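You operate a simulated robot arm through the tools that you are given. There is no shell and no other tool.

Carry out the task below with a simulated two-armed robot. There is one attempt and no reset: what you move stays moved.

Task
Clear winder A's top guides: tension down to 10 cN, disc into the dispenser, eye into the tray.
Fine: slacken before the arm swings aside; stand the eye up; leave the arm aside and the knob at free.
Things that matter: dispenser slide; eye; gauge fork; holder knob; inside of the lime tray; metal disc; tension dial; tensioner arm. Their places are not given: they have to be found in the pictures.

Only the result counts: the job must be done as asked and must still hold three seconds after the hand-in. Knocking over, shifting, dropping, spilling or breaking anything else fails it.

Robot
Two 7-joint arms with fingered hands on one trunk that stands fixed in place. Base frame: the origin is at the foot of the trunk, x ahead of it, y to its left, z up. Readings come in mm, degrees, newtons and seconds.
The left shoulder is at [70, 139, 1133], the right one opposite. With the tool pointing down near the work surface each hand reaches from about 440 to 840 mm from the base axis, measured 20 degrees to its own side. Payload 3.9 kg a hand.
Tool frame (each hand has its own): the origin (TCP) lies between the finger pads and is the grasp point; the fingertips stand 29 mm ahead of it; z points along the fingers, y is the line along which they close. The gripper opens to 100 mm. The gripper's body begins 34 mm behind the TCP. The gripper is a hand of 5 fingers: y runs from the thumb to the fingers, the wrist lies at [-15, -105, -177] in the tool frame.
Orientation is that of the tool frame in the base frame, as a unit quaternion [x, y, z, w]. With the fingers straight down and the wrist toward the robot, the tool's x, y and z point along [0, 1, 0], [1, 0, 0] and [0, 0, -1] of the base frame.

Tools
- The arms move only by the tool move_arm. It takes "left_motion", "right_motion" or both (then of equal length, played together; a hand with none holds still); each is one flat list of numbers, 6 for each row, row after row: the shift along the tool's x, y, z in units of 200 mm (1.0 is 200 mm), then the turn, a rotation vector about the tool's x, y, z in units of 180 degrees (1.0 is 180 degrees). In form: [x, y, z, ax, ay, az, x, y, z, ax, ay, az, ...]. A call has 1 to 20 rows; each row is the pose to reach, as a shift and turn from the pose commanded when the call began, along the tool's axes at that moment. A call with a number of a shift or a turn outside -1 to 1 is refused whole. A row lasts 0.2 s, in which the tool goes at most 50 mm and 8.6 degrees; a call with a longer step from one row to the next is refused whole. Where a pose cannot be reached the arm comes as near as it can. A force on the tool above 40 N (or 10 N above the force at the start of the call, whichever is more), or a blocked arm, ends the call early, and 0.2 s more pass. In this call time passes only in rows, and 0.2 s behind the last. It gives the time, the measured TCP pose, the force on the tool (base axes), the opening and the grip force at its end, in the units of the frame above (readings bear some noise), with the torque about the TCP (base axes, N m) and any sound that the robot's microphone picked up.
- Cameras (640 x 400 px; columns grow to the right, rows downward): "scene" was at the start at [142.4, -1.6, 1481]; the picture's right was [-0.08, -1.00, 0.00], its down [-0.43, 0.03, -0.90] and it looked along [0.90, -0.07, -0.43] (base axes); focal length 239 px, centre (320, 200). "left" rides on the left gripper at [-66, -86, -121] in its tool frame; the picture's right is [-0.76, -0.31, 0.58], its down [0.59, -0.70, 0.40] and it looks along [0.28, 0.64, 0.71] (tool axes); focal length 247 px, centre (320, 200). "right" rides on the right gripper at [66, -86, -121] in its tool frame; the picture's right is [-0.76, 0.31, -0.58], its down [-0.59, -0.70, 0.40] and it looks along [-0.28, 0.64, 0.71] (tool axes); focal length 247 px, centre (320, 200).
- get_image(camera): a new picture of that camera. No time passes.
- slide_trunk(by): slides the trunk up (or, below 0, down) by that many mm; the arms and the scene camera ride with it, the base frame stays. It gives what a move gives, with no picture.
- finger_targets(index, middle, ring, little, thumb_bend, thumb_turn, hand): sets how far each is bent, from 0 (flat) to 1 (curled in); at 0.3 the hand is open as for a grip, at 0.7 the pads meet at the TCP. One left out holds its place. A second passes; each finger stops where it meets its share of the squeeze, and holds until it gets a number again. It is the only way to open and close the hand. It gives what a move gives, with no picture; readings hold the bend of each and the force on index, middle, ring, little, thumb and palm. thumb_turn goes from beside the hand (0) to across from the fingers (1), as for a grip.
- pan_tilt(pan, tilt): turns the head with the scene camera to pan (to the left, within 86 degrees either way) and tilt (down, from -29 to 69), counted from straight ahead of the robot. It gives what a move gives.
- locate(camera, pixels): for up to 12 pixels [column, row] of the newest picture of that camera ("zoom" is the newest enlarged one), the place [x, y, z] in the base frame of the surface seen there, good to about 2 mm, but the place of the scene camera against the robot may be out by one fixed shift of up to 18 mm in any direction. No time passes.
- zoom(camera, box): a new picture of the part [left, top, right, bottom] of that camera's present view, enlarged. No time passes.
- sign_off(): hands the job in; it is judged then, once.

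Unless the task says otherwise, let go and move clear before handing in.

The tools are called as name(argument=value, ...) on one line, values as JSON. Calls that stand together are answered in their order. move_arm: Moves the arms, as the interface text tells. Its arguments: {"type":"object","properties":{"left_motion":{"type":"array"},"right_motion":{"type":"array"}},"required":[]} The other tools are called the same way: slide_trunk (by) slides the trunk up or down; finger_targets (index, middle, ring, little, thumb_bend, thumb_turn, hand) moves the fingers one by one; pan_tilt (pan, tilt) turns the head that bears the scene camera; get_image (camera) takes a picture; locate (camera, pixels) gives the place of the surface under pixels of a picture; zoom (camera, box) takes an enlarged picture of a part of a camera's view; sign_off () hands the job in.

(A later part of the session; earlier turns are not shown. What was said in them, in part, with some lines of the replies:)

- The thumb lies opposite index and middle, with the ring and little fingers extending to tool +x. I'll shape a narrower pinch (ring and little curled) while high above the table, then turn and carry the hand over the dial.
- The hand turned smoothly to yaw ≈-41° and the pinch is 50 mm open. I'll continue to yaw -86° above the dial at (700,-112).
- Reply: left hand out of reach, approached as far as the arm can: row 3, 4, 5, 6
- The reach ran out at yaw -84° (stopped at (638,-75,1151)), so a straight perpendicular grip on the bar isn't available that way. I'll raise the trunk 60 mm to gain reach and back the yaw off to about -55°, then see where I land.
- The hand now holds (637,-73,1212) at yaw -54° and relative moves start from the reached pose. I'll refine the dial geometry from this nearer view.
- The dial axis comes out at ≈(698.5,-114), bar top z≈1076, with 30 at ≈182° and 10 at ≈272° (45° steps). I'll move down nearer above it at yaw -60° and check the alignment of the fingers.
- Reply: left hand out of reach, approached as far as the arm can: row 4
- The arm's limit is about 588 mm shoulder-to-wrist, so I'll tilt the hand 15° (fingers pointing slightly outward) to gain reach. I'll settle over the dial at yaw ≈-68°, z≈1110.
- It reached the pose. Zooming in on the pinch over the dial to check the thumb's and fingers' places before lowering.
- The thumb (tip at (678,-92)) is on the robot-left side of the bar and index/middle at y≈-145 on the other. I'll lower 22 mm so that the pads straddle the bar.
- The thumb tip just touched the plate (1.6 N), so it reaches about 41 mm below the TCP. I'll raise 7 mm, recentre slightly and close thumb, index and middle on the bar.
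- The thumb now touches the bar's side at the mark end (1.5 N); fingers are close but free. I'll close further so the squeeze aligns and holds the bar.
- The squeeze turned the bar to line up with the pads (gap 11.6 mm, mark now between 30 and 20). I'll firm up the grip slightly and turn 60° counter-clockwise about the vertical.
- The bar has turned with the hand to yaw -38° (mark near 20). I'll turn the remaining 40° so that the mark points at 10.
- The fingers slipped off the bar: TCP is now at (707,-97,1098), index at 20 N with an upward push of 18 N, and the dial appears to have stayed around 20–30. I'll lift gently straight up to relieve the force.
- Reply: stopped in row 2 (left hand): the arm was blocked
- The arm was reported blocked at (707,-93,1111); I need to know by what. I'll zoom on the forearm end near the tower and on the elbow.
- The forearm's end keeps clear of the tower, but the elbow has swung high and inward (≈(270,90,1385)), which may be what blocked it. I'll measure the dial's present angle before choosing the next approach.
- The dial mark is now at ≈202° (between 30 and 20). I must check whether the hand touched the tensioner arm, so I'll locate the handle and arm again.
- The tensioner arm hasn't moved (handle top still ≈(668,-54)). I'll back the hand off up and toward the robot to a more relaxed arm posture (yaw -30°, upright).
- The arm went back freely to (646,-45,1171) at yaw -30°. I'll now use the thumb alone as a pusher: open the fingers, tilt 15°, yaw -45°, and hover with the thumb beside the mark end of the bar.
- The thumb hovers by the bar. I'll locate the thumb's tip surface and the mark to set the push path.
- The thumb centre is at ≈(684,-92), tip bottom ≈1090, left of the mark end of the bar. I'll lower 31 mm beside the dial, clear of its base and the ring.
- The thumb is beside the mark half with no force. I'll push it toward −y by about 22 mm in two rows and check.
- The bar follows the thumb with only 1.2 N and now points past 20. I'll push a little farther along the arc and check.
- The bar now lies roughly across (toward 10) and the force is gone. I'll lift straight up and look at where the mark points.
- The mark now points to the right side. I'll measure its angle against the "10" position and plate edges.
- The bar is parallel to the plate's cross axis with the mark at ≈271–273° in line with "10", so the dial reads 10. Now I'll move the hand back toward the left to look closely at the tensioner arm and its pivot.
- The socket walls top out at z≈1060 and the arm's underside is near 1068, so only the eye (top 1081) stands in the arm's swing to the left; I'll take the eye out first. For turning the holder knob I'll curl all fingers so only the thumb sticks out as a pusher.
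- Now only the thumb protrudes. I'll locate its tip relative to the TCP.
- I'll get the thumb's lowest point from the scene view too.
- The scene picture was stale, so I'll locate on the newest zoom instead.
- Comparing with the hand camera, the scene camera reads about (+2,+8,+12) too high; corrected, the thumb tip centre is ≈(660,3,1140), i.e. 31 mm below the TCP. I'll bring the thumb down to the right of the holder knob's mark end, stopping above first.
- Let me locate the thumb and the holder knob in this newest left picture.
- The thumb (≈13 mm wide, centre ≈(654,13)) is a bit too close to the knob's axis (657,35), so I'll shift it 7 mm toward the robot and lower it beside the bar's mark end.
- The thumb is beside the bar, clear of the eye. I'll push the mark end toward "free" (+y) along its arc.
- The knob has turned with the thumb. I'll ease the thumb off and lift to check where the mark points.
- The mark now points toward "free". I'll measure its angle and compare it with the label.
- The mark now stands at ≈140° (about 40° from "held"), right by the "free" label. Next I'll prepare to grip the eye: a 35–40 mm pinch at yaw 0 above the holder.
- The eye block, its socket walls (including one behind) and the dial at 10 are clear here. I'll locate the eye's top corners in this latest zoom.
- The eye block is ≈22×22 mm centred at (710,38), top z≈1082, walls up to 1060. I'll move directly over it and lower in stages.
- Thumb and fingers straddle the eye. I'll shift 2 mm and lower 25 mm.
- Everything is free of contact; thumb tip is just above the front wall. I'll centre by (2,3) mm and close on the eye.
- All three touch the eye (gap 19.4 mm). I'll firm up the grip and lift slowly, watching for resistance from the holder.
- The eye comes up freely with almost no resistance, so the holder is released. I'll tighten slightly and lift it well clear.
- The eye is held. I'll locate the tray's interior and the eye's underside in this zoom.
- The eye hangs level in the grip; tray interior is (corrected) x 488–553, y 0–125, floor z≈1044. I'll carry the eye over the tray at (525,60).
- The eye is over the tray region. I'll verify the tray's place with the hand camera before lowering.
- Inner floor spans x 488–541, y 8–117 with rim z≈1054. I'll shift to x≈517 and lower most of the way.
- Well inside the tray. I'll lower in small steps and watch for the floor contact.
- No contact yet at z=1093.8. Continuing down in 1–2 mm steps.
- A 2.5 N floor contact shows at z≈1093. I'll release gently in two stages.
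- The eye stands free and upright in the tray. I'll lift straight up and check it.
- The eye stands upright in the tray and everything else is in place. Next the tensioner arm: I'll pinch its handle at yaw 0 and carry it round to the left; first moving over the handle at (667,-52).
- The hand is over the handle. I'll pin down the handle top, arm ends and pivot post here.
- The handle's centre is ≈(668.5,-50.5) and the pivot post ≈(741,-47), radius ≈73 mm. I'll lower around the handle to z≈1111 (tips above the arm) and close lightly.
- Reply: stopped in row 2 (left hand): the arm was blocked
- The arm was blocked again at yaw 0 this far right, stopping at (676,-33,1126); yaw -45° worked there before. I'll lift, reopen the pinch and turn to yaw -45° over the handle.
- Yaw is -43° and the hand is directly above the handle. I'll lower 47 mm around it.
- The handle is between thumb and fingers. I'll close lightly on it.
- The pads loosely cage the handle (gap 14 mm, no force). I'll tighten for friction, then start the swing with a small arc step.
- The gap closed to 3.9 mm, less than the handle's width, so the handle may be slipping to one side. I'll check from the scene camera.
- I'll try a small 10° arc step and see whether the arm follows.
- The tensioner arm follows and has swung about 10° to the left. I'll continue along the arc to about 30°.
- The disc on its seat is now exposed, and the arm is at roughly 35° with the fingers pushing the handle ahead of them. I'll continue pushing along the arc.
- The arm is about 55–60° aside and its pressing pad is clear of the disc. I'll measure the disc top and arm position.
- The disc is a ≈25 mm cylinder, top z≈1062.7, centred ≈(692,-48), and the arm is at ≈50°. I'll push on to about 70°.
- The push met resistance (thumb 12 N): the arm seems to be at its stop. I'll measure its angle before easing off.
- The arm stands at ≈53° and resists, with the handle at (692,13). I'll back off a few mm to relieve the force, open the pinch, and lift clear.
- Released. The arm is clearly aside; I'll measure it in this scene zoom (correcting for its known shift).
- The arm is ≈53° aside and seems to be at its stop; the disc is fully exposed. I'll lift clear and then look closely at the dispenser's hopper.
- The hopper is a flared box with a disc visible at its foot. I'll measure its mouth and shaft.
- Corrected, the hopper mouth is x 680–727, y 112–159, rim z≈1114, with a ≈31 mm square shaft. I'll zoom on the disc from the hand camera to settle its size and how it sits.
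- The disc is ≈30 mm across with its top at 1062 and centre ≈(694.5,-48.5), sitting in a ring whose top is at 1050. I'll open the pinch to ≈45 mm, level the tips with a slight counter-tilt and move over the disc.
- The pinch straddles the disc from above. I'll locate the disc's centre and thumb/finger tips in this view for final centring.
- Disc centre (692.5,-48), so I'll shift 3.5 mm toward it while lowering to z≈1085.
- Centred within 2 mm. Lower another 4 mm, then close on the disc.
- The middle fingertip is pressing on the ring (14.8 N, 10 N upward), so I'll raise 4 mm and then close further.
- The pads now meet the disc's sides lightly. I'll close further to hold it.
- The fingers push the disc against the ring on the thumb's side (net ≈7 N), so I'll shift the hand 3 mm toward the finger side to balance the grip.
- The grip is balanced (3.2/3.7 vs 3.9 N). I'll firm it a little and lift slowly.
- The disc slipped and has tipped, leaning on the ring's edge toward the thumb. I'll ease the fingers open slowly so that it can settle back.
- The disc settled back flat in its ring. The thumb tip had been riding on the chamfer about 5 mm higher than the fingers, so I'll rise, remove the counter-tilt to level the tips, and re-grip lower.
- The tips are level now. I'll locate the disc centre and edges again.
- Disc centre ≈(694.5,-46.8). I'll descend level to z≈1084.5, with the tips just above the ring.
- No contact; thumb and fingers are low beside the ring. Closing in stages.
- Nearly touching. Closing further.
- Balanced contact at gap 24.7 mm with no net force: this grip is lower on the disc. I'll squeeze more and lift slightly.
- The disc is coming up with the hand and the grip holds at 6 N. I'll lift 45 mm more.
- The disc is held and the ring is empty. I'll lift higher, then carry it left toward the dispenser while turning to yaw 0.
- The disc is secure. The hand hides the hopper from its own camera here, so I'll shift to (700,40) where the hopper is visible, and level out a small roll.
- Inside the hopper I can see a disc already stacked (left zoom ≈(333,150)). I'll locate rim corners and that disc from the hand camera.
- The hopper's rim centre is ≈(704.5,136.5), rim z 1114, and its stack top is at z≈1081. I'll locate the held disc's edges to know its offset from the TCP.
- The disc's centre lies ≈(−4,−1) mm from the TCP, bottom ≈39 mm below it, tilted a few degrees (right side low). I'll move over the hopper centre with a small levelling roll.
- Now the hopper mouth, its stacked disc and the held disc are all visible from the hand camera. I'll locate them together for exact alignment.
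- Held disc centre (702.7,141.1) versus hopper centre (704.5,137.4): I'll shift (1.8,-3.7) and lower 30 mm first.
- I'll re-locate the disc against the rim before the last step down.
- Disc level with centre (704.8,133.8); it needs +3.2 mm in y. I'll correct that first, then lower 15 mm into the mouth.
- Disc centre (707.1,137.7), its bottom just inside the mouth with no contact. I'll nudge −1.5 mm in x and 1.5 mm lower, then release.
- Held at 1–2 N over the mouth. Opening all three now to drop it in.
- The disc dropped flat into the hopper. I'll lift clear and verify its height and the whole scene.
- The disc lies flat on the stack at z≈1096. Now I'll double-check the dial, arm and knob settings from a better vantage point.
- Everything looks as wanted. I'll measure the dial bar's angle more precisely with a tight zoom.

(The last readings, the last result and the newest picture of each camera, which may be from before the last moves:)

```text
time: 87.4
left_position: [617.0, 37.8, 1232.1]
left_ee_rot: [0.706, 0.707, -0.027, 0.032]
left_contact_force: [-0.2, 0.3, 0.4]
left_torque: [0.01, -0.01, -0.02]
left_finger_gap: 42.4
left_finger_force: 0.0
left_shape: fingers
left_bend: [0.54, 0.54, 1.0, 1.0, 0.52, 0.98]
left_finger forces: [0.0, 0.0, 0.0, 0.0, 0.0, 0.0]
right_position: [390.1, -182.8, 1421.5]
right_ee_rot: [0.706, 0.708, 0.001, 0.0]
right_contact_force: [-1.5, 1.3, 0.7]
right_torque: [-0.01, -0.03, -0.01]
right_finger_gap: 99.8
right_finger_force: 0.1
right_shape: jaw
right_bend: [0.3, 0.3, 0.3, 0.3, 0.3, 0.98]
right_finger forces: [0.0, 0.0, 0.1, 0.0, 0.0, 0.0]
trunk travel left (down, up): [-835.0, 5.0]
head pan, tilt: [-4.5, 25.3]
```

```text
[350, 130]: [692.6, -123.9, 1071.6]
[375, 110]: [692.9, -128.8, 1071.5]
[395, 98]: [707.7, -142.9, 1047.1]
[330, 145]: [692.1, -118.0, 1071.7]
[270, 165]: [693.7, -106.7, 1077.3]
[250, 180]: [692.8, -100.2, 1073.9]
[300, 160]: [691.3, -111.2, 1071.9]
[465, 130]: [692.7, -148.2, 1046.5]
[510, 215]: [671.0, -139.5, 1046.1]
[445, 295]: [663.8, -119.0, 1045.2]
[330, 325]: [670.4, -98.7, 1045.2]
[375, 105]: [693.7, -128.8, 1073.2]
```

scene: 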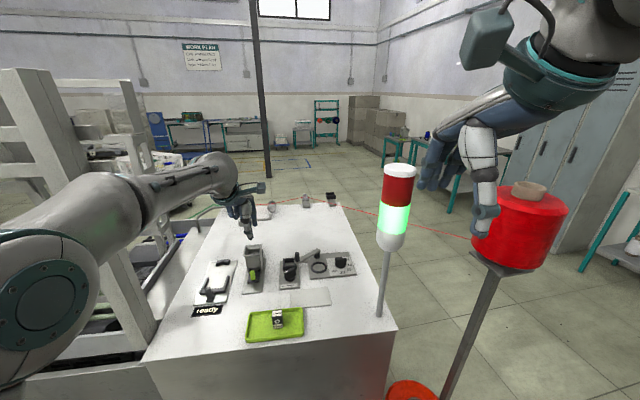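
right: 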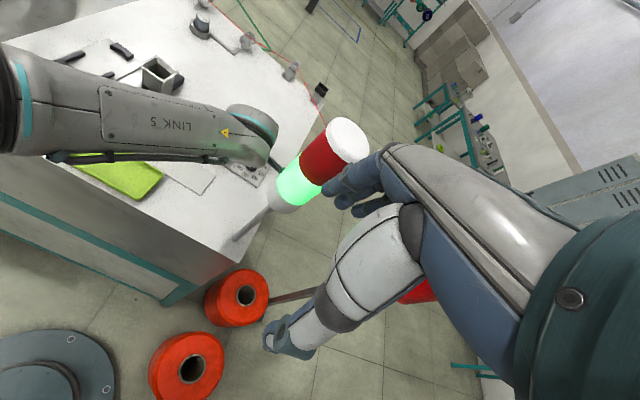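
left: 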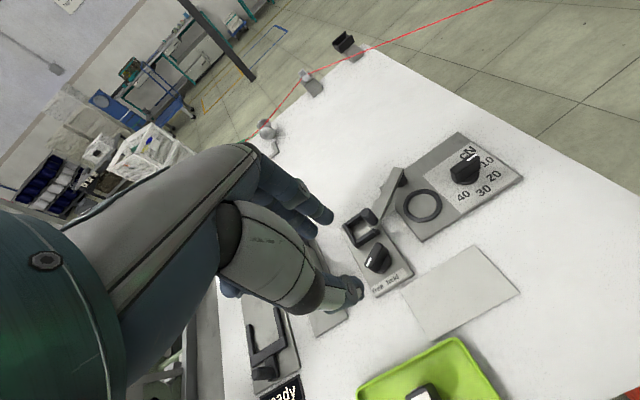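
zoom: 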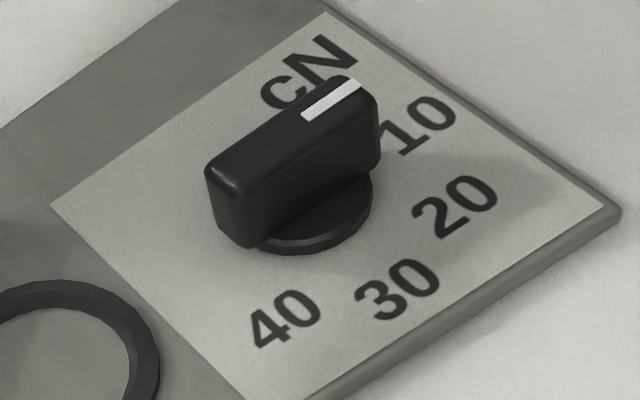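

The dial bar is parallel to the plate's cross axis (≈270–272°), so it reads 10. Now a precise check of the holder knob and the arm handle.

zoom(camera="left", box=[335, 195, 425, 305])

locate(camera="zoom", pixels=[[295, 258], [310, 238], [303, 248], [330, 205], [350, 215], [285, 275], [320, 225], [340, 185], [365, 200], [320, 330], [395, 300], [355, 300]])

```text
3.64 times, centred on (380, 250) of left
```

zoom: 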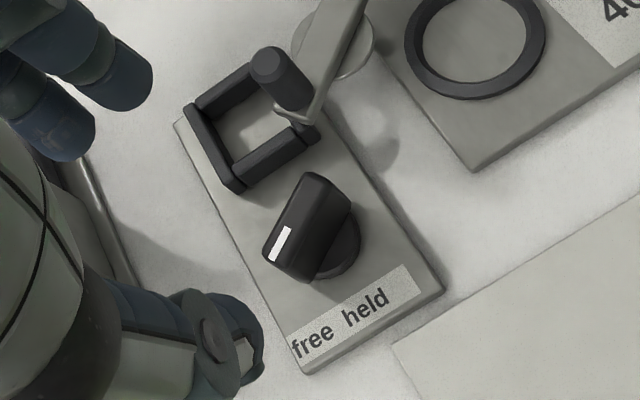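

```text
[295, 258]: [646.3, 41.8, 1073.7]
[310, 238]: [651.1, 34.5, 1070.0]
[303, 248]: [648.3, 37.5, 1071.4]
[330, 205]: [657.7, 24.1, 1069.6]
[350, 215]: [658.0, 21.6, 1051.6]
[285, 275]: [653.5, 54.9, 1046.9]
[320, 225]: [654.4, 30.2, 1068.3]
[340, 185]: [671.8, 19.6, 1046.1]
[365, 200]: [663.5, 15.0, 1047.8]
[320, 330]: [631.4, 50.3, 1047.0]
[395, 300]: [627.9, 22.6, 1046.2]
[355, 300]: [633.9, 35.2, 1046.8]
```

The side-face points suggest the knob may be nearer 125–130°, so I'll take a tighter zoom and measure the mark itself.

zoom(camera="left", box=[355, 235, 405, 290])

locate(camera="zoom", pixels=[[245, 155], [220, 205], [232, 180], [258, 160], [232, 210], [200, 190], [250, 110], [290, 75], [310, 60], [345, 70], [270, 130], [300, 100]])

```text
7.27 times, centred on (380, 262) of left
```

zoom: 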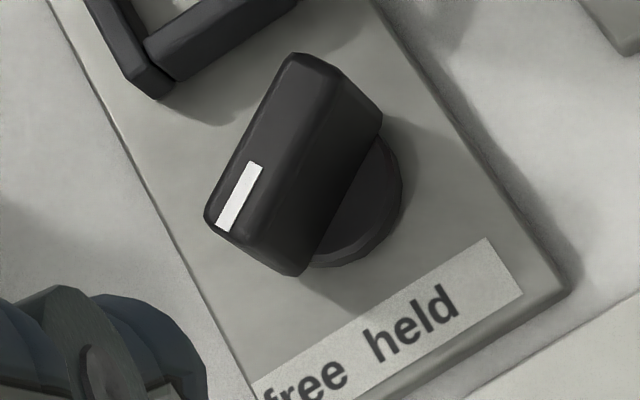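

```text
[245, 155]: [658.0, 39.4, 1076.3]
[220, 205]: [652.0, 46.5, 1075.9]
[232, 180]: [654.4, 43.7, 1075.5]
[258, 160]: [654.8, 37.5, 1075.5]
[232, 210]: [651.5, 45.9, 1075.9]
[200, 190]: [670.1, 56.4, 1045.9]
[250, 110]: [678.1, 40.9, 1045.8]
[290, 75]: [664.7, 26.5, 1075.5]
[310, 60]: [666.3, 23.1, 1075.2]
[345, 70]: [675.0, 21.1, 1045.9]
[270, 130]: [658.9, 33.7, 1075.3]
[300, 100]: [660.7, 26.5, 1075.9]
```

The knob's mark is now at ≈123° (57° from "held"): the thumb must have nudged it while I was gripping the eye. I'll test gently whether there is a stop beyond; first shape the fist with thumb out and hover near the knob.

finger_targets(hand="left", index=1.0, middle=1.0, thumb_bend=0.45)

move_arm(left_motion=[-0.018, 0.039, 0.07, 0.002, 0.004, 0.0417, -0.037, 0.078, 0.15, 0.0035, 0.008, 0.0833, -0.055, 0.117, 0.24, 0.005, 0.0125, 0.125, -0.073, 0.156, 0.34, 0.007, 0.017, 0.1667, -0.092, 0.195, 0.43, 0.009, 0.021, 0.2083, -0.11, 0.2345, 0.522, 0.0105, 0.025, 0.25])

get_image(camera="left")

zoom(camera="left", box=[310, 240, 430, 370])

locate(camera="zoom", pixels=[[320, 200], [300, 230], [250, 210], [230, 180], [340, 250], [290, 200]])

```text
time: 88.4
left_position: [618.1, 38.6, 1230.3]
left_ee_rot: [0.706, 0.707, -0.028, 0.032]
left_contact_force: [-0.6, 0.3, 0.3]
left_torque: [0.0, -0.02, 0.04]
left_finger_gap: 41.7
left_finger_force: 0.2
left_shape: fingers
left_bend: [1.0, 1.0, 1.0, 1.0, 0.45, 0.98]
left_finger forces: [0.0, 0.0, 0.0, 0.0, 0.0, 0.0]
right_position: [391.1, -183.5, 1420.3]
right_ee_rot: [0.706, 0.708, -0.001, -0.001]
right_contact_force: [0.3, -0.5, 0.8]
right_torque: [0.02, -0.02, 0.02]
right_finger_gap: 99.9
right_finger_force: 0.1
right_shape: jaw
right_bend: [0.3, 0.3, 0.3, 0.3, 0.3, 0.98]
right_finger forces: [0.0, 0.0, 0.0, 0.0, 0.0, 0.1]
trunk travel left (down, up): [-835.0, 5.0]
head pan, tilt: [-4.5, 25.3]
```

```text
time: 89.8
left_position: [668.5, 9.3, 1128.8]
left_ee_rot: [0.924, 0.382, 0.001, 0.003]
left_contact_force: [0.0, 0.1, 0.0]
left_torque: [0.03, 0.02, 0.02]
left_finger_gap: 42.0
left_finger_force: 0.1
left_shape: fingers
left_bend: [1.0, 1.0, 1.0, 1.0, 0.45, 0.98]
left_finger forces: [0.1, 0.0, 0.1, 0.0, 0.0, 0.0]
right_position: [393.1, -183.2, 1420.1]
right_ee_rot: [0.707, 0.707, -0.001, -0.001]
right_contact_force: [0.1, 0.5, 0.6]
right_torque: [0.01, 0.02, 0.02]
right_finger_gap: 99.7
right_finger_force: 0.1
right_shape: jaw
right_bend: [0.3, 0.3, 0.3, 0.3, 0.3, 0.98]
right_finger forces: [0.1, 0.0, 0.0, 0.1, 0.0, 0.0]
trunk travel left (down, up): [-835.0, 5.0]
head pan, tilt: [-4.5, 25.3]
```

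```text
taken
```

left: 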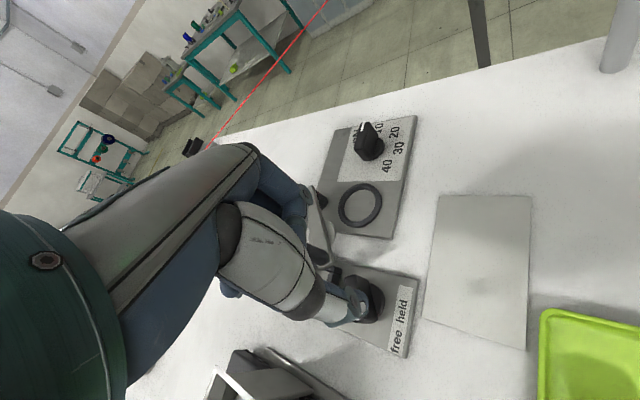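

```text
3.08 times, centred on (370, 305) of left
```

zoom: 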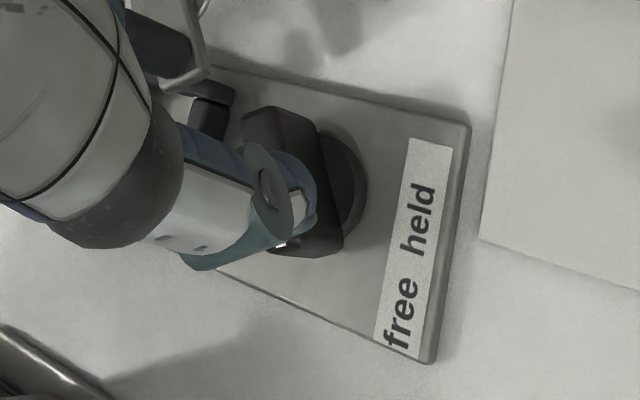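

```text
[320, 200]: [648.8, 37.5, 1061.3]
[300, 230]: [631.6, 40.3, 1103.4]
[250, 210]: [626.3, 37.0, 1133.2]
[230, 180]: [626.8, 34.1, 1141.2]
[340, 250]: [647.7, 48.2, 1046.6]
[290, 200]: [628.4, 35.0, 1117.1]
```

The thumb is right beside the bar's mark end. To keep the curled fingers above the tensioner handle (top 1102) I'll lower only to z≈1100, so the thumb overlaps the top 7 mm of the bar.

move_arm(left_motion=[-0.0105, -0.0035, 0.07, 0, 0, 0, -0.0105, -0.0035, 0.144, 0, 0, 0])

zoom(camera="left", box=[310, 240, 430, 370])

zoom(camera="scene", box=[265, 230, 325, 290])

```text
time: 90.4
left_position: [665.8, 8.1, 1100.2]
left_ee_rot: [0.924, 0.383, 0.001, 0.002]
left_contact_force: [-0.3, 0.2, -0.1]
left_torque: [0.05, 0.0, 0.0]
left_finger_gap: 41.9
left_finger_force: 0.0
left_shape: fingers
left_bend: [1.0, 1.0, 1.0, 1.0, 0.45, 0.98]
left_finger forces: [0.1, 0.0, 0.1, 0.1, 0.1, 0.0]
right_position: [392.2, -182.6, 1420.0]
right_ee_rot: [0.706, 0.708, -0.001, -0.001]
right_contact_force: [0.4, 0.2, 1.0]
right_torque: [0.04, 0.02, -0.01]
right_finger_gap: 99.7
right_finger_force: 0.1
right_shape: jaw
right_bend: [0.3, 0.3, 0.3, 0.3, 0.3, 0.98]
right_finger forces: [0.1, 0.0, 0.0, 0.0, 0.0, 0.0]
trunk travel left (down, up): [-835.0, 5.0]
head pan, tilt: [-4.5, 25.3]
```

```text
3.08 times, centred on (370, 305) of left
```

zoom: 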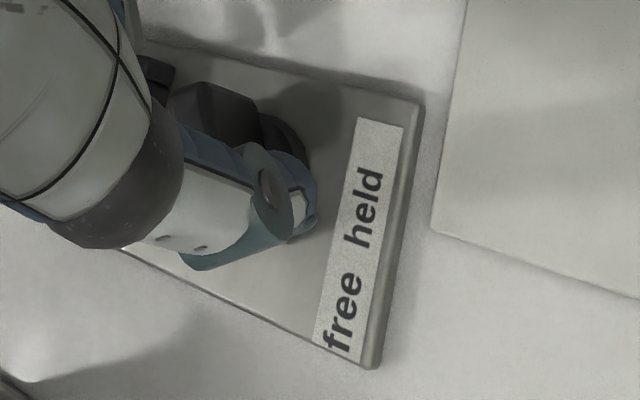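

```text
6.67 times, centred on (295, 260) of scene
```

zoom: 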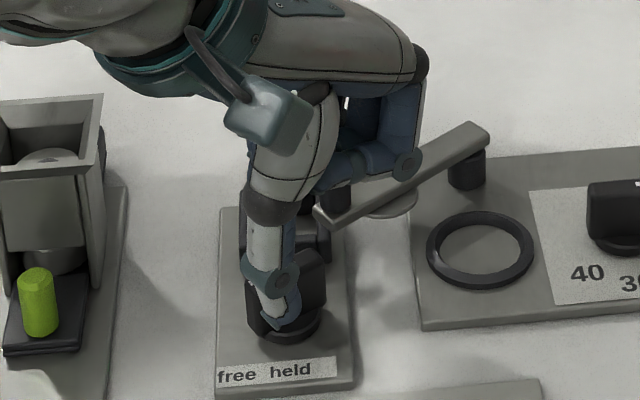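

No contact, and the fist just clears the handle. I'll push the mark end about 15° farther and watch for a stop.

move_arm(left_motion=[0.014, 0.004, 0, 0, 0, 0, 0.027, 0.0075, 0, 0, 0, 0, 0.0435, -0.0025, 0, 0, 0, 0])

zoom(camera="left", box=[310, 240, 430, 370])

zoom(camera="scene", box=[265, 230, 325, 290])

```text
time: 91.2
left_position: [669.8, 14.1, 1100.9]
left_ee_rot: [0.924, 0.383, 0.001, 0.003]
left_contact_force: [-0.3, -1.2, -0.4]
left_torque: [-0.02, 0.05, 0.03]
left_finger_gap: 41.8
left_finger_force: 1.2
left_shape: fingers
left_bend: [1.0, 1.0, 1.0, 1.0, 0.46, 0.97]
left_finger forces: [0.0, 0.0, 0.0, 0.0, 1.4, 0.1]
right_position: [391.0, -184.5, 1420.7]
right_ee_rot: [0.707, 0.707, 0.0, 0.0]
right_contact_force: [0.3, 0.5, 0.5]
right_torque: [0.02, -0.02, 0.03]
right_finger_gap: 99.7
right_finger_force: 0.3
right_shape: jaw
right_bend: [0.3, 0.3, 0.3, 0.3, 0.3, 0.98]
right_finger forces: [0.1, 0.0, 0.0, 0.1, 0.1, 0.0]
trunk travel left (down, up): [-835.0, 5.0]
head pan, tilt: [-4.5, 25.3]
```

```text
3.08 times, centred on (370, 305) of left
```

zoom: 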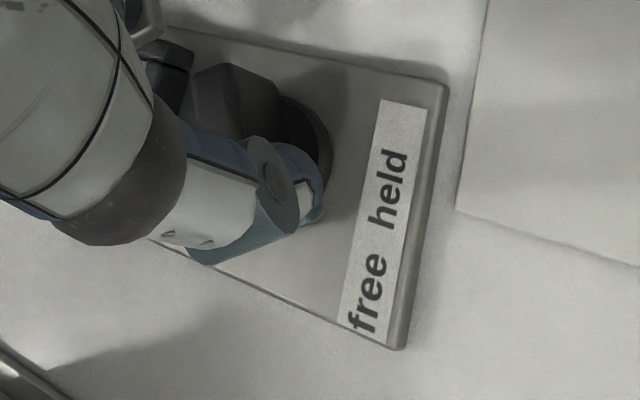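

```text
6.67 times, centred on (295, 260) of scene
```

zoom: 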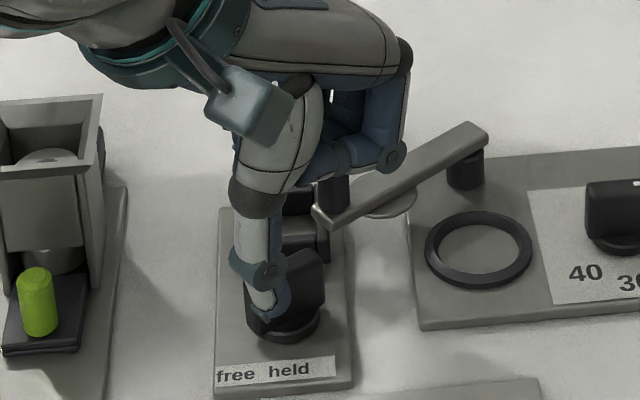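

Light contact (1.4 N). I'll push 3 mm more and see whether the force climbs or the knob moves.

move_arm(left_motion=[0.014, -0.007, 0, 0, 0, 0])

zoom(camera="left", box=[310, 240, 430, 370])

zoom(camera="scene", box=[275, 245, 315, 285])

```text
time: 91.6
left_position: [670.6, 17.3, 1101.4]
left_ee_rot: [0.924, 0.383, 0.001, 0.002]
left_contact_force: [-1.9, -1.9, 0.4]
left_torque: [-0.05, -0.01, 0.14]
left_finger_gap: 41.8
left_finger_force: 1.4
left_shape: fingers
left_bend: [1.0, 1.0, 1.0, 1.0, 0.46, 0.96]
left_finger forces: [0.1, 0.0, 0.1, 0.0, 2.9, 0.0]
right_position: [391.4, -183.2, 1421.2]
right_ee_rot: [0.707, 0.707, 0.0, 0.0]
right_contact_force: [-0.2, 0.0, -0.6]
right_torque: [0.01, 0.0, -0.01]
right_finger_gap: 99.9
right_finger_force: 0.0
right_shape: jaw
right_bend: [0.3, 0.3, 0.3, 0.3, 0.3, 0.98]
right_finger forces: [0.0, 0.0, 0.0, 0.1, 0.0, 0.0]
trunk travel left (down, up): [-835.0, 5.0]
head pan, tilt: [-4.5, 25.3]
```

```text
3.08 times, centred on (370, 305) of left
```

zoom: 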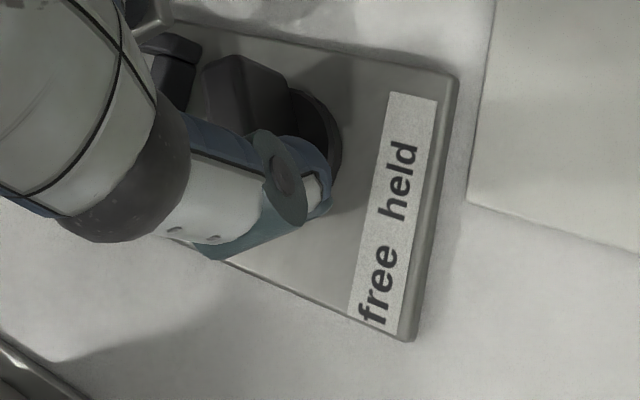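

```text
10.00 times, centred on (295, 265) of scene
```

zoom: 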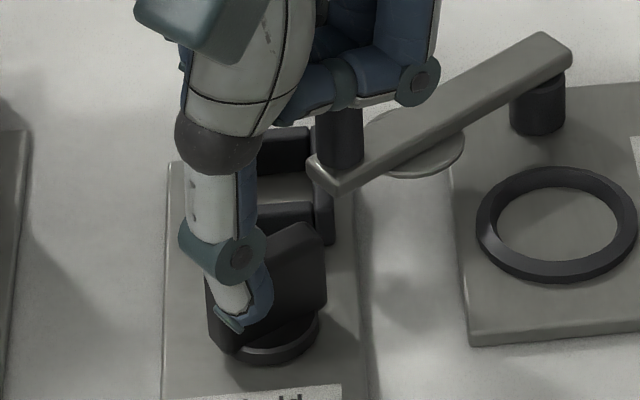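

The force rose to 2.9 N and the thumb deflected, which suggests a stop. I'll back off, lift, and measure the knob's angle again.

move_arm(left_motion=[-0.03, -0.005, 0, 0, 0, 0, -0.04, -0.005, -0.1, 0, 0, 0, -0.04, -0.005, -0.25, 0, 0, 0, -0.12, 0.02, -0.4, 0, 0, -0.04, -0.2, 0.03, -0.5, 0, 0, -0.08])

get_image(camera="left")

get_image(camera="scene")

```text
time: 92.8
left_position: [645.1, -14.4, 1202.8]
left_ee_rot: [0.868, 0.497, 0.003, 0.001]
left_contact_force: [-0.6, 0.2, 0.4]
left_torque: [0.04, 0.02, -0.02]
left_finger_gap: 41.7
left_finger_force: 0.1
left_shape: fingers
left_bend: [1.0, 1.0, 1.0, 1.0, 0.45, 0.98]
left_finger forces: [0.0, 0.0, 0.0, 0.0, 0.0, 0.0]
right_position: [390.4, -184.7, 1420.9]
right_ee_rot: [0.707, 0.707, 0.001, 0.0]
right_contact_force: [0.0, -0.2, -0.9]
right_torque: [0.04, 0.01, 0.02]
right_finger_gap: 99.6
right_finger_force: 0.0
right_shape: jaw
right_bend: [0.3, 0.3, 0.3, 0.3, 0.3, 0.98]
right_finger forces: [0.0, 0.1, 0.0, 0.0, 0.0, 0.0]
trunk travel left (down, up): [-835.0, 5.0]
head pan, tilt: [-4.5, 25.3]
```

```text
taken
```

left: 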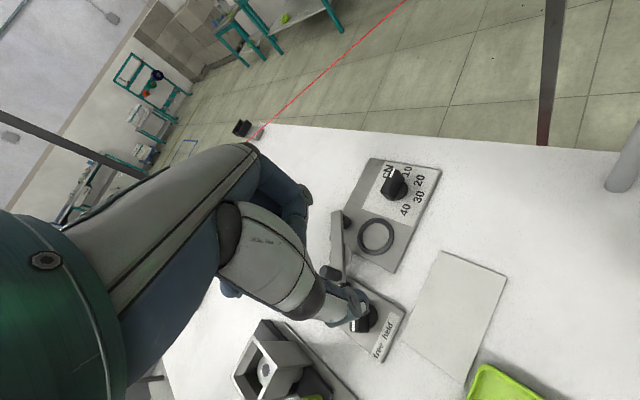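

```text
taken
```

scene: 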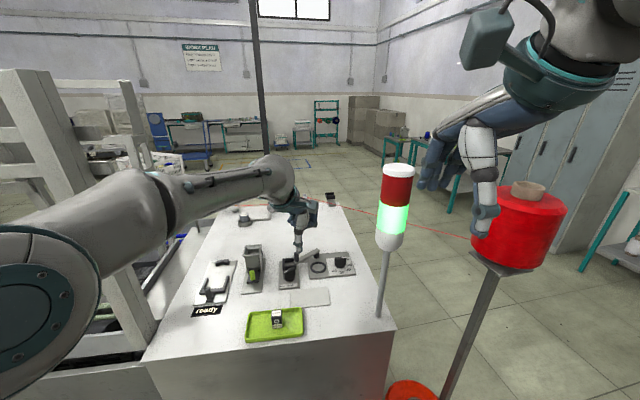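

I'll return to the previous vantage point for a like-for-like measurement.

move_arm(left_motion=[0.038, -0.063, -0.035, 0, 0, -0.0422, 0.077, -0.126, -0.07, 0, 0, -0.0844, 0.115, -0.189, -0.105, 0, 0, -0.1267, 0.1535, -0.2525, -0.14, 0, 0, -0.169])

get_image(camera="left")

zoom(camera="left", box=[355, 230, 415, 295])

```text
time: 93.8
left_position: [616.6, 37.2, 1229.2]
left_ee_rot: [0.708, 0.707, 0.002, 0.003]
left_contact_force: [-0.3, 0.1, 0.1]
left_torque: [0.01, -0.05, 0.02]
left_finger_gap: 41.8
left_finger_force: 0.0
left_shape: fingers
left_bend: [1.0, 1.0, 1.0, 1.0, 0.45, 0.98]
left_finger forces: [0.0, 0.0, 0.0, 0.0, 0.0, 0.0]
right_position: [389.8, -184.2, 1420.5]
right_ee_rot: [0.706, 0.708, 0.002, 0.001]
right_contact_force: [-0.4, 0.1, -0.7]
right_torque: [0.01, -0.02, -0.02]
right_finger_gap: 99.8
right_finger_force: 0.1
right_shape: jaw
right_bend: [0.3, 0.3, 0.3, 0.3, 0.3, 0.98]
right_finger forces: [0.0, 0.1, 0.0, 0.1, 0.1, 0.0]
trunk travel left (down, up): [-835.0, 5.0]
head pan, tilt: [-4.5, 25.3]
```

```text
taken
```

left: 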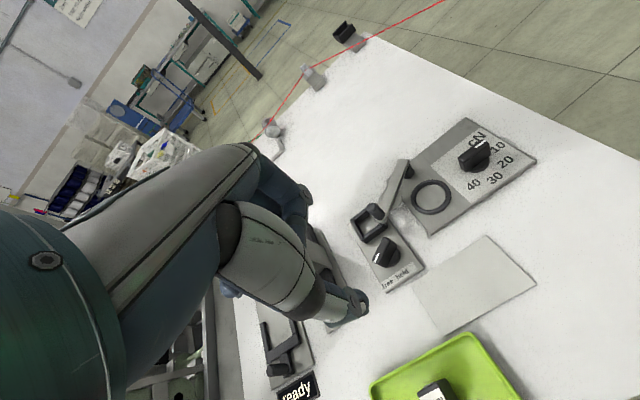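

```text
6.15 times, centred on (385, 262) of left
```

zoom: 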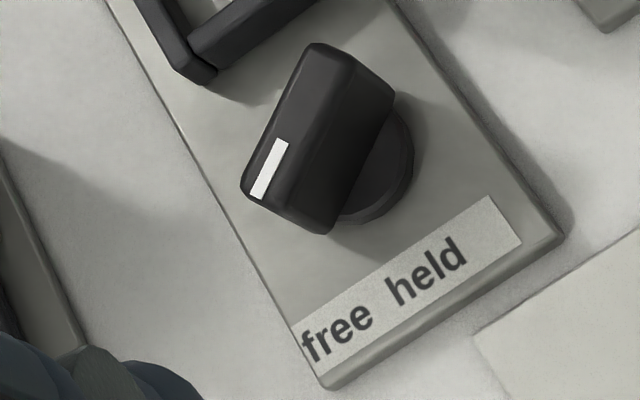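

locate(camera="zoom", pixels=[[281, 145], [260, 190], [270, 168], [258, 165], [290, 100], [310, 60], [325, 65], [300, 110], [425, 275], [338, 333], [375, 100], [380, 200]])

locate(camera="zoom", pixels=[[255, 160], [268, 130], [280, 105], [295, 75], [300, 150], [315, 120], [330, 90], [290, 175], [410, 160], [390, 110], [400, 190], [340, 50]])

```text
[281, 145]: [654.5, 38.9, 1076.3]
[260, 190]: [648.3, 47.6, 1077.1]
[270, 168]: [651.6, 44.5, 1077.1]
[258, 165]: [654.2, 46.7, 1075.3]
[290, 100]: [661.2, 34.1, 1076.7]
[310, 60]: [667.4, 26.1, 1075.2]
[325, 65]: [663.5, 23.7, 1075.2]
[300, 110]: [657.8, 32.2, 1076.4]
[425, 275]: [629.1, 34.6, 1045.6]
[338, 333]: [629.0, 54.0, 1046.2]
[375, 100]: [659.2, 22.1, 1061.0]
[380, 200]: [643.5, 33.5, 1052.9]
```

```text
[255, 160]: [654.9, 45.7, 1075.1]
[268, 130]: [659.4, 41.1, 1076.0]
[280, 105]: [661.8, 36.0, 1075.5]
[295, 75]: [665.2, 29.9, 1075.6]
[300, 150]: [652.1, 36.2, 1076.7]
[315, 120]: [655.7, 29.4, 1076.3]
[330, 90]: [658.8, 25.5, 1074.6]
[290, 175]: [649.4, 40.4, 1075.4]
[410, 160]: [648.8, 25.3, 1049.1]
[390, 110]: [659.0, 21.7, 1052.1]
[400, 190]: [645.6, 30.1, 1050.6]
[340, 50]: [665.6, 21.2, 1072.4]
```

The knob stayed at ≈122.5° under the push — exactly 60° from "held" in the plate's frame — so it rests on its "free" stop. I'll confirm the arm's final angle, then withdraw.

zoom(camera="left", box=[340, 130, 470, 260])

locate(camera="zoom", pixels=[[345, 110], [320, 150], [300, 180], [285, 205], [272, 225], [242, 250], [335, 100], [360, 115], [405, 195], [305, 200], [280, 170], [450, 180]])

```text
3.08 times, centred on (405, 195) of left
```

zoom: 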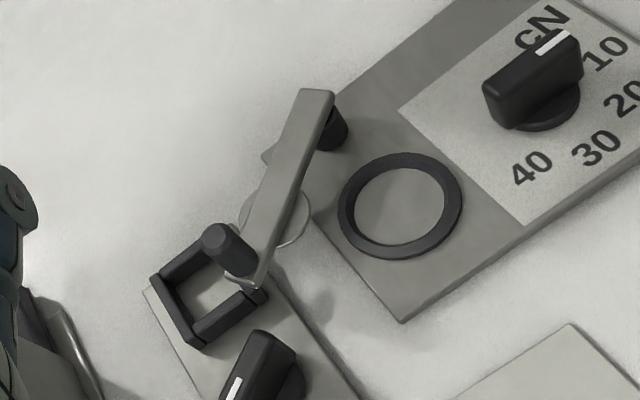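

```text
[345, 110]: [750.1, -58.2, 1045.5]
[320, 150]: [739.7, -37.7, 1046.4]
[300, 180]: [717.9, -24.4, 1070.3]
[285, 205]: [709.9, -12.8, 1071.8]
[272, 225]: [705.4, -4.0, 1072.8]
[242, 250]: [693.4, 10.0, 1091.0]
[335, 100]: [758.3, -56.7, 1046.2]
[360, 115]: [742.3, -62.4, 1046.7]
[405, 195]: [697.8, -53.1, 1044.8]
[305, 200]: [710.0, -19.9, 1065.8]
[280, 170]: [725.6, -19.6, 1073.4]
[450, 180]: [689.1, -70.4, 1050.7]
```

The arm is at about 53–57°. To be sure it really rests at its stop, I'll give the handle one careful tangential push with the thumb; first I'll move over it.

move_arm(left_motion=[-0.053, 0.0745, 0.02, 0, 0, 0.0417, -0.105, 0.149, 0.06, 0, 0, 0.0833, -0.158, 0.2235, 0.12, 0, 0, 0.125, -0.21, 0.298, 0.2, 0, 0, 0.1667, -0.263, 0.3725, 0.3, 0, 0, 0.2083, -0.316, 0.447, 0.395, 0, 0, 0.25])

get_image(camera="left")

zoom(camera="left", box=[300, 210, 430, 340])

zoom(camera="scene", box=[275, 215, 335, 275])

```text
time: 95.2
left_position: [709.6, -28.0, 1150.3]
left_ee_rot: [0.925, 0.38, 0.002, 0.001]
left_contact_force: [0.6, 0.0, -0.4]
left_torque: [0.0, 0.01, -0.02]
left_finger_gap: 41.8
left_finger_force: 0.0
left_shape: fingers
left_bend: [1.0, 1.0, 1.0, 1.0, 0.45, 0.98]
left_finger forces: [0.0, 0.1, 0.0, 0.1, 0.0, 0.1]
right_position: [394.2, -183.3, 1419.3]
right_ee_rot: [0.706, 0.708, -0.001, 0.0]
right_contact_force: [0.9, -0.5, -0.5]
right_torque: [0.01, 0.04, -0.03]
right_finger_gap: 99.8
right_finger_force: 0.1
right_shape: jaw
right_bend: [0.3, 0.3, 0.3, 0.3, 0.3, 0.98]
right_finger forces: [0.1, 0.0, 0.0, 0.0, 0.0, 0.0]
trunk travel left (down, up): [-835.0, 5.0]
head pan, tilt: [-4.5, 25.3]
```

```text
taken
```

left: 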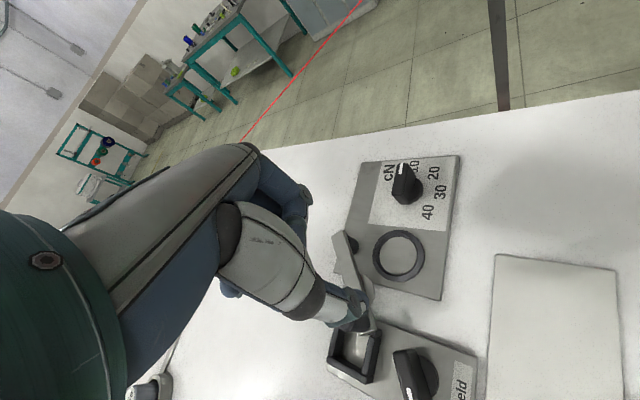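

```text
3.08 times, centred on (365, 275) of left
```

zoom: 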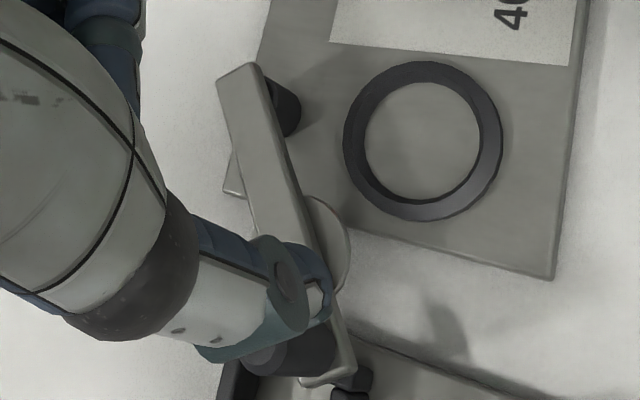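

```text
6.67 times, centred on (305, 245) of scene
```

zoom: 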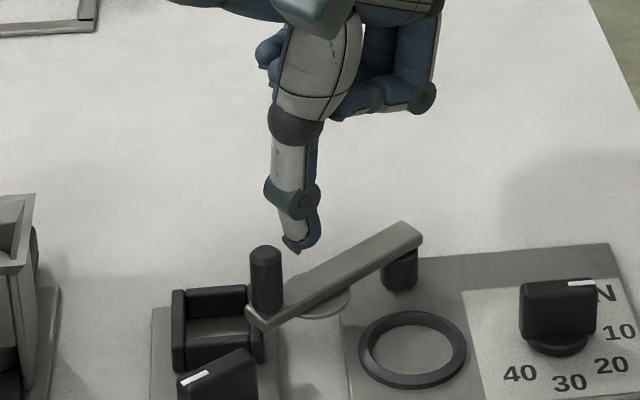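

The thumb is positioned behind the handle's near side. I'll lower beside it and push tangentially in small steps, watching the force.

move_arm(left_motion=[0.003, -0.024, 0.09, 0, 0, 0, 0.003, -0.024, 0.183, 0, 0, 0])

move_arm(left_motion=[0.015, 0.002, 0, 0, 0, 0, 0.03, 0.0036, 0, 0, 0, 0, 0.045, 0.0054, 0, 0, 0, 0])

zoom(camera="left", box=[300, 210, 430, 340])

zoom(camera="scene", box=[275, 215, 335, 275])

```text
time: 95.8
left_position: [706.3, -22.9, 1114.4]
left_ee_rot: [0.924, 0.382, 0.002, 0.001]
left_contact_force: [0.4, -0.2, -0.3]
left_torque: [-0.01, 0.01, 0.01]
left_finger_gap: 41.7
left_finger_force: 0.0
left_shape: fingers
left_bend: [1.0, 1.0, 1.0, 1.0, 0.45, 0.98]
left_finger forces: [0.0, 0.1, 0.0, 0.0, 0.0, 0.0]
right_position: [393.8, -182.7, 1421.2]
right_ee_rot: [0.706, 0.708, -0.001, -0.001]
right_contact_force: [0.6, -0.1, 1.3]
right_torque: [-0.02, 0.02, -0.01]
right_finger_gap: 99.9
right_finger_force: 0.0
right_shape: jaw
right_bend: [0.3, 0.3, 0.3, 0.3, 0.3, 0.98]
right_finger forces: [0.0, 0.1, 0.1, 0.0, 0.0, 0.0]
trunk travel left (down, up): [-835.0, 5.0]
head pan, tilt: [-4.5, 25.3]
```

```text
time: 96.6
left_position: [713.0, -16.5, 1115.6]
left_ee_rot: [0.924, 0.382, 0.001, 0.002]
left_contact_force: [-0.1, 0.3, -0.6]
left_torque: [0.02, -0.05, 0.01]
left_finger_gap: 41.9
left_finger_force: 0.2
left_shape: fingers
left_bend: [1.0, 1.0, 1.0, 1.0, 0.45, 0.98]
left_finger forces: [0.0, 0.0, 0.0, 0.1, 0.0, 0.1]
right_position: [392.3, -182.5, 1420.3]
right_ee_rot: [0.707, 0.708, 0.0, 0.002]
right_contact_force: [-0.1, 0.6, 0.6]
right_torque: [-0.01, -0.01, -0.01]
right_finger_gap: 100.0
right_finger_force: 0.1
right_shape: jaw
right_bend: [0.3, 0.3, 0.3, 0.3, 0.3, 0.98]
right_finger forces: [0.0, 0.0, 0.0, 0.1, 0.0, 0.0]
trunk travel left (down, up): [-835.0, 5.0]
head pan, tilt: [-4.5, 25.3]
```

```text
3.08 times, centred on (365, 275) of left
```

zoom: 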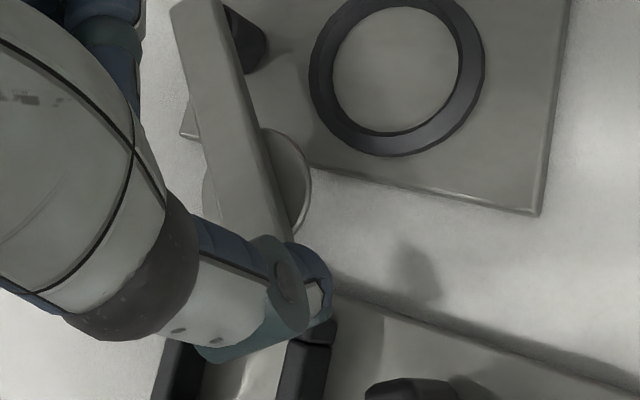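

```text
6.67 times, centred on (305, 245) of scene
```

zoom: 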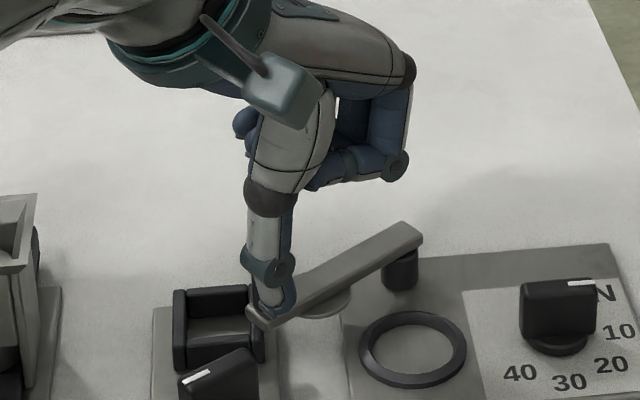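

No force yet; the thumb is right in front of the handle. Pushing on in small steps.

move_arm(left_motion=[0.012, 0.0015, 0, 0, 0, 0, 0.025, 0.003, 0, 0, 0, 0])

zoom(camera="scene", box=[275, 215, 335, 275])

```text
time: 97.2
left_position: [716.4, -13.9, 1114.7]
left_ee_rot: [0.925, 0.381, 0.002, 0.002]
left_contact_force: [-1.1, -0.7, -0.2]
left_torque: [-0.04, 0.04, 0.12]
left_finger_gap: 42.3
left_finger_force: 1.6
left_shape: fingers
left_bend: [1.0, 1.0, 1.0, 1.0, 0.45, 0.96]
left_finger forces: [0.1, 0.1, 0.1, 0.0, 2.2, 0.0]
right_position: [391.6, -183.5, 1420.2]
right_ee_rot: [0.707, 0.707, 0.0, 0.0]
right_contact_force: [-0.3, 0.5, 0.7]
right_torque: [-0.01, 0.0, 0.0]
right_finger_gap: 99.7
right_finger_force: 0.1
right_shape: jaw
right_bend: [0.3, 0.3, 0.3, 0.3, 0.3, 0.98]
right_finger forces: [0.0, 0.0, 0.0, 0.1, 0.1, 0.1]
trunk travel left (down, up): [-835.0, 5.0]
head pan, tilt: [-4.5, 25.3]
```

```text
6.67 times, centred on (305, 245) of scene
```

zoom: 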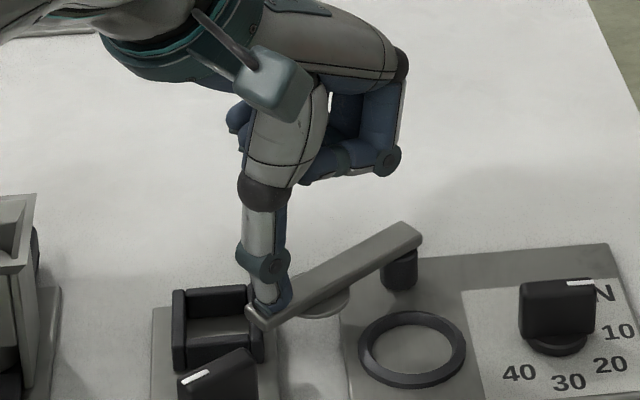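

Contact at 2.2 N with no arm movement. A few mm more to see whether the force climbs.

move_arm(left_motion=[0.012, 0.0015, 0, 0, 0, 0, 0.022, 0.003, 0, 0, 0, 0])

zoom(camera="scene", box=[275, 215, 335, 275])

```text
time: 97.8
left_position: [720.6, -11.8, 1114.7]
left_ee_rot: [0.925, 0.381, 0.002, 0.0]
left_contact_force: [-3.0, -2.7, 0.6]
left_torque: [-0.03, 0.1, 0.19]
left_finger_gap: 42.2
left_finger_force: 1.7
left_shape: fingers
left_bend: [1.0, 1.0, 1.0, 1.0, 0.45, 0.95]
left_finger forces: [0.0, 0.0, 0.1, 0.0, 4.5, 0.1]
right_position: [390.8, -184.4, 1420.8]
right_ee_rot: [0.707, 0.708, 0.0, 0.0]
right_contact_force: [0.0, 0.0, 0.4]
right_torque: [0.05, -0.01, -0.02]
right_finger_gap: 99.9
right_finger_force: 0.1
right_shape: jaw
right_bend: [0.3, 0.3, 0.3, 0.3, 0.3, 0.98]
right_finger forces: [0.0, 0.0, 0.1, 0.1, 0.0, 0.0]
trunk travel left (down, up): [-835.0, 5.0]
head pan, tilt: [-4.5, 25.3]
```

```text
6.67 times, centred on (305, 245) of scene
```

zoom: 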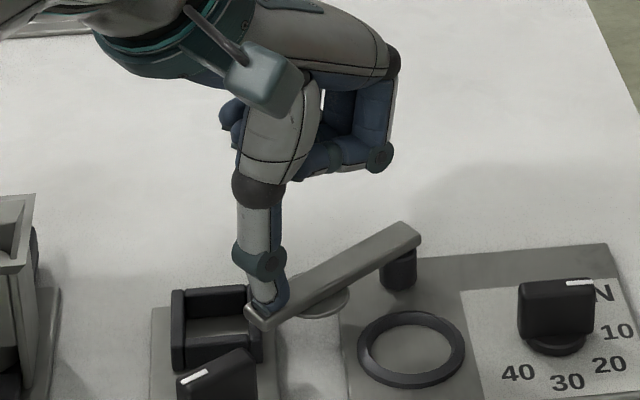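

The force rises (4.5 N) while the arm stays put: it is on its stop. I'll back the thumb away, lift, and withdraw the hand clear.

move_arm(left_motion=[-0.03, -0.004, 0, 0, 0, 0, -0.08, -0.01, 0, 0, 0, 0, -0.08, -0.01, -0.15, 0, 0, 0, -0.08, -0.01, -0.35, 0, 0, 0])

get_image(camera="left")

zoom(camera="scene", box=[180, 230, 360, 345])

```text
time: 98.8
left_position: [707.4, -20.8, 1184.5]
left_ee_rot: [0.925, 0.381, 0.003, 0.002]
left_contact_force: [-0.1, -0.4, -0.9]
left_torque: [0.0, -0.01, 0.01]
left_finger_gap: 41.8
left_finger_force: 0.0
left_shape: fingers
left_bend: [1.0, 1.0, 1.0, 1.0, 0.45, 0.98]
left_finger forces: [0.0, 0.0, 0.0, 0.0, 0.1, 0.1]
right_position: [390.4, -183.4, 1420.7]
right_ee_rot: [0.706, 0.708, 0.0, -0.001]
right_contact_force: [-0.1, 0.5, 0.1]
right_torque: [0.0, 0.0, -0.01]
right_finger_gap: 99.5
right_finger_force: 0.1
right_shape: jaw
right_bend: [0.3, 0.3, 0.3, 0.3, 0.3, 0.98]
right_finger forces: [0.0, 0.0, 0.1, 0.0, 0.1, 0.0]
trunk travel left (down, up): [-835.0, 5.0]
head pan, tilt: [-4.5, 25.3]
```

```text
taken
```

left: 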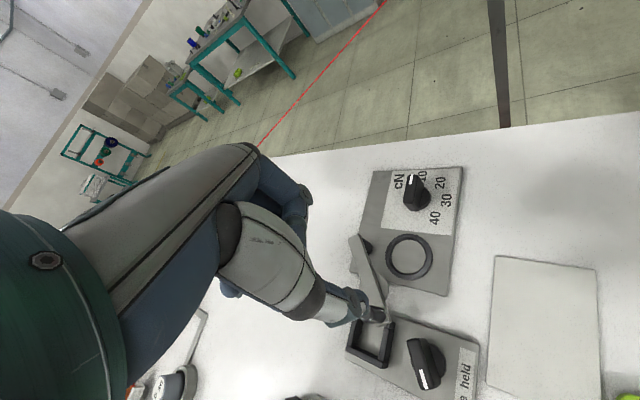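

```text
3.48 times, centred on (270, 288) of scene
```

zoom: 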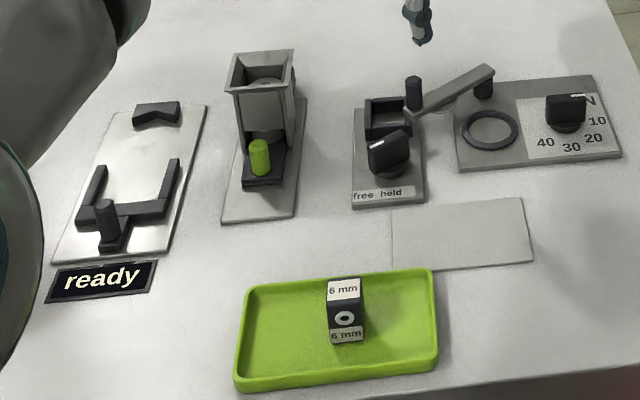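

All states look right: dial at 10, arm aside, ring empty, disc in the hopper, knob at free, and the eye standing in the tray. I'll withdraw the left hand up and to the left.

move_arm(left_motion=[0, -0.05, -0.15, 0, 0, 0, 0, -0.15, -0.32, 0, 0, 0, 0, -0.3, -0.45, 0, 0, 0, 0, -0.46, -0.55, 0, 0, 0, 0, -0.62, -0.62, 0, 0, 0, 0, -0.78, -0.67, 0, 0, 0, 0, -0.92, -0.7, 0, 0, 0])

get_image(camera="scene")

zoom(camera="scene", box=[180, 230, 360, 345])

get_image(camera="right")

```text
time: 100.4
left_position: [574.8, 113.7, 1322.8]
left_ee_rot: [0.925, 0.381, 0.002, 0.002]
left_contact_force: [-0.2, 0.1, 1.0]
left_torque: [-0.03, 0.0, -0.02]
left_finger_gap: 42.0
left_finger_force: 0.0
left_shape: fingers
left_bend: [1.0, 1.0, 1.0, 1.0, 0.45, 0.98]
left_finger forces: [0.0, 0.0, 0.0, 0.0, 0.0, 0.1]
right_position: [390.2, -181.1, 1421.5]
right_ee_rot: [0.706, 0.708, 0.0, 0.0]
right_contact_force: [0.3, 0.5, -0.5]
right_torque: [0.01, -0.05, 0.02]
right_finger_gap: 99.9
right_finger_force: 0.0
right_shape: jaw
right_bend: [0.3, 0.3, 0.3, 0.3, 0.3, 0.98]
right_finger forces: [0.0, 0.0, 0.0, 0.0, 0.0, 0.1]
trunk travel left (down, up): [-835.0, 5.0]
head pan, tilt: [-4.5, 25.3]
```

```text
taken
```

scene: 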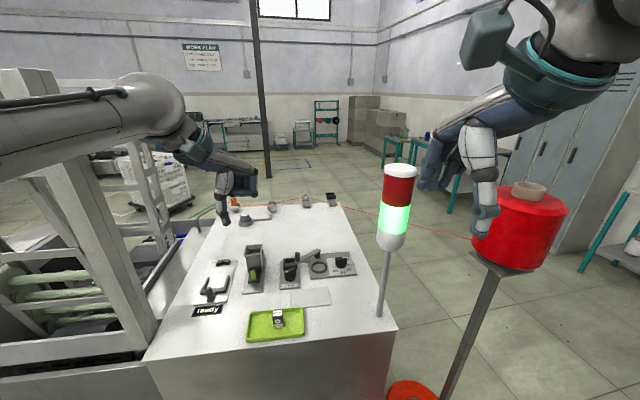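

```text
3.48 times, centred on (270, 288) of scene
```

zoom: 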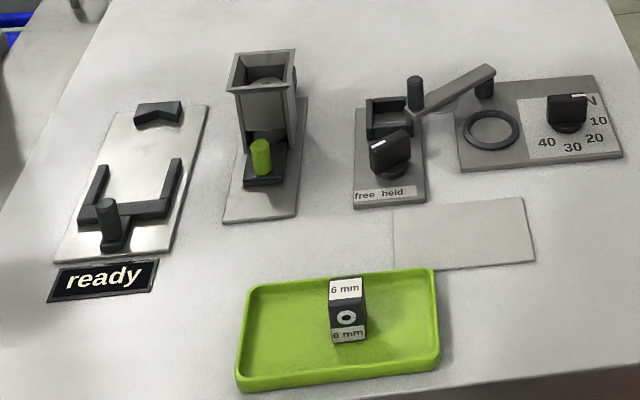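

```text
taken
```

right: 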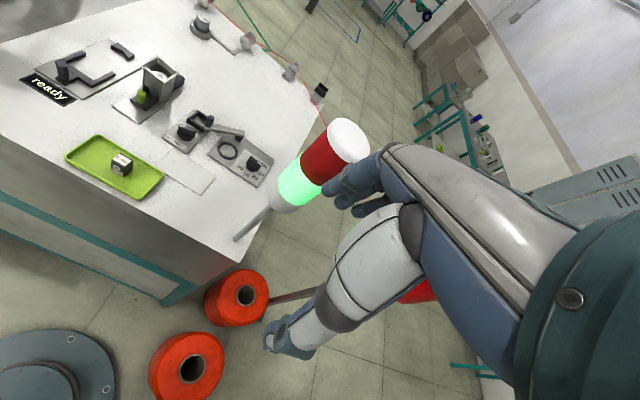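

The hand is clear and nothing else has shifted. One last look at the dial from the right camera before handing in.

zoom(camera="right", box=[225, 140, 275, 185])

locate(camera="zoom", pixels=[[340, 178], [355, 195], [320, 160], [300, 150], [365, 205], [330, 175], [345, 260], [275, 250], [235, 190], [400, 240]])

```text
8.89 times, centred on (250, 162) of right
```

zoom: 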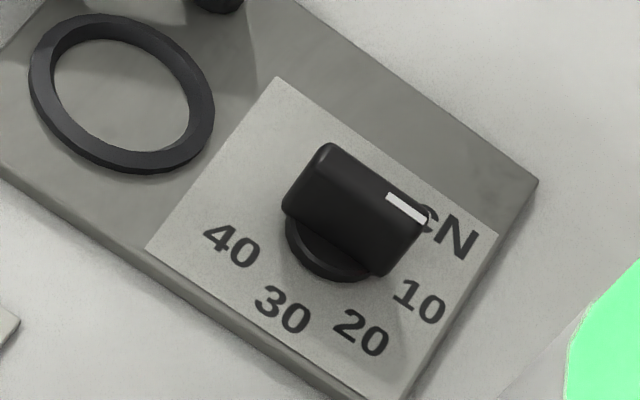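

```text
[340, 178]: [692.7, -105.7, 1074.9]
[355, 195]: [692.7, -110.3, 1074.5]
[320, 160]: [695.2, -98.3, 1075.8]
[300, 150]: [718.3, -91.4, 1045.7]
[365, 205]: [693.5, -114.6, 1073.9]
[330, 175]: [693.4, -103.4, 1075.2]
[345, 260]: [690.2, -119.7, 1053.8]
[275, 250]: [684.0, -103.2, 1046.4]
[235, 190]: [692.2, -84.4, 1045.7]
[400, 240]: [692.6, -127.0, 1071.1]
```

The dial bar lies within about 2° of the "10" direction, and every other state checks out with both hands clear and holding nothing. Handing in.

sign_off()

```text
The job is handed in.
```

The job is handed in. Winder A's top guides are cleared, but I have not seen the judge's verdict.

- **Tension:** the dial reads 10 cN, within about 3° of the mark. It was set to 10 before the tensioner arm was moved.
- **Tensioner arm:** it is swung aside to the left, about 53°, and rests on its stop. A further push did not move it.
- **Disc:** it lies flat in the dispenser hopper, on top of the disc already there. On the first try it slipped and tipped in its ring, then settled flat; the second grip held.
- **Eye:** it stands upright near the middle of the lime tray.
- **Holder knob:** it is at free, 60° from "held", and did not turn further when pushed. My thumb nudged it there from about 40° while I was gripping the eye.

I did not touch the gauge fork or the dispenser slide. In the last pictures the signal tower and the other items on the table were in place. The left arm did all the work; twice it stopped short when reaching far to the right, and I used a different hand angle instead. Both hands are clear of the table and empty.
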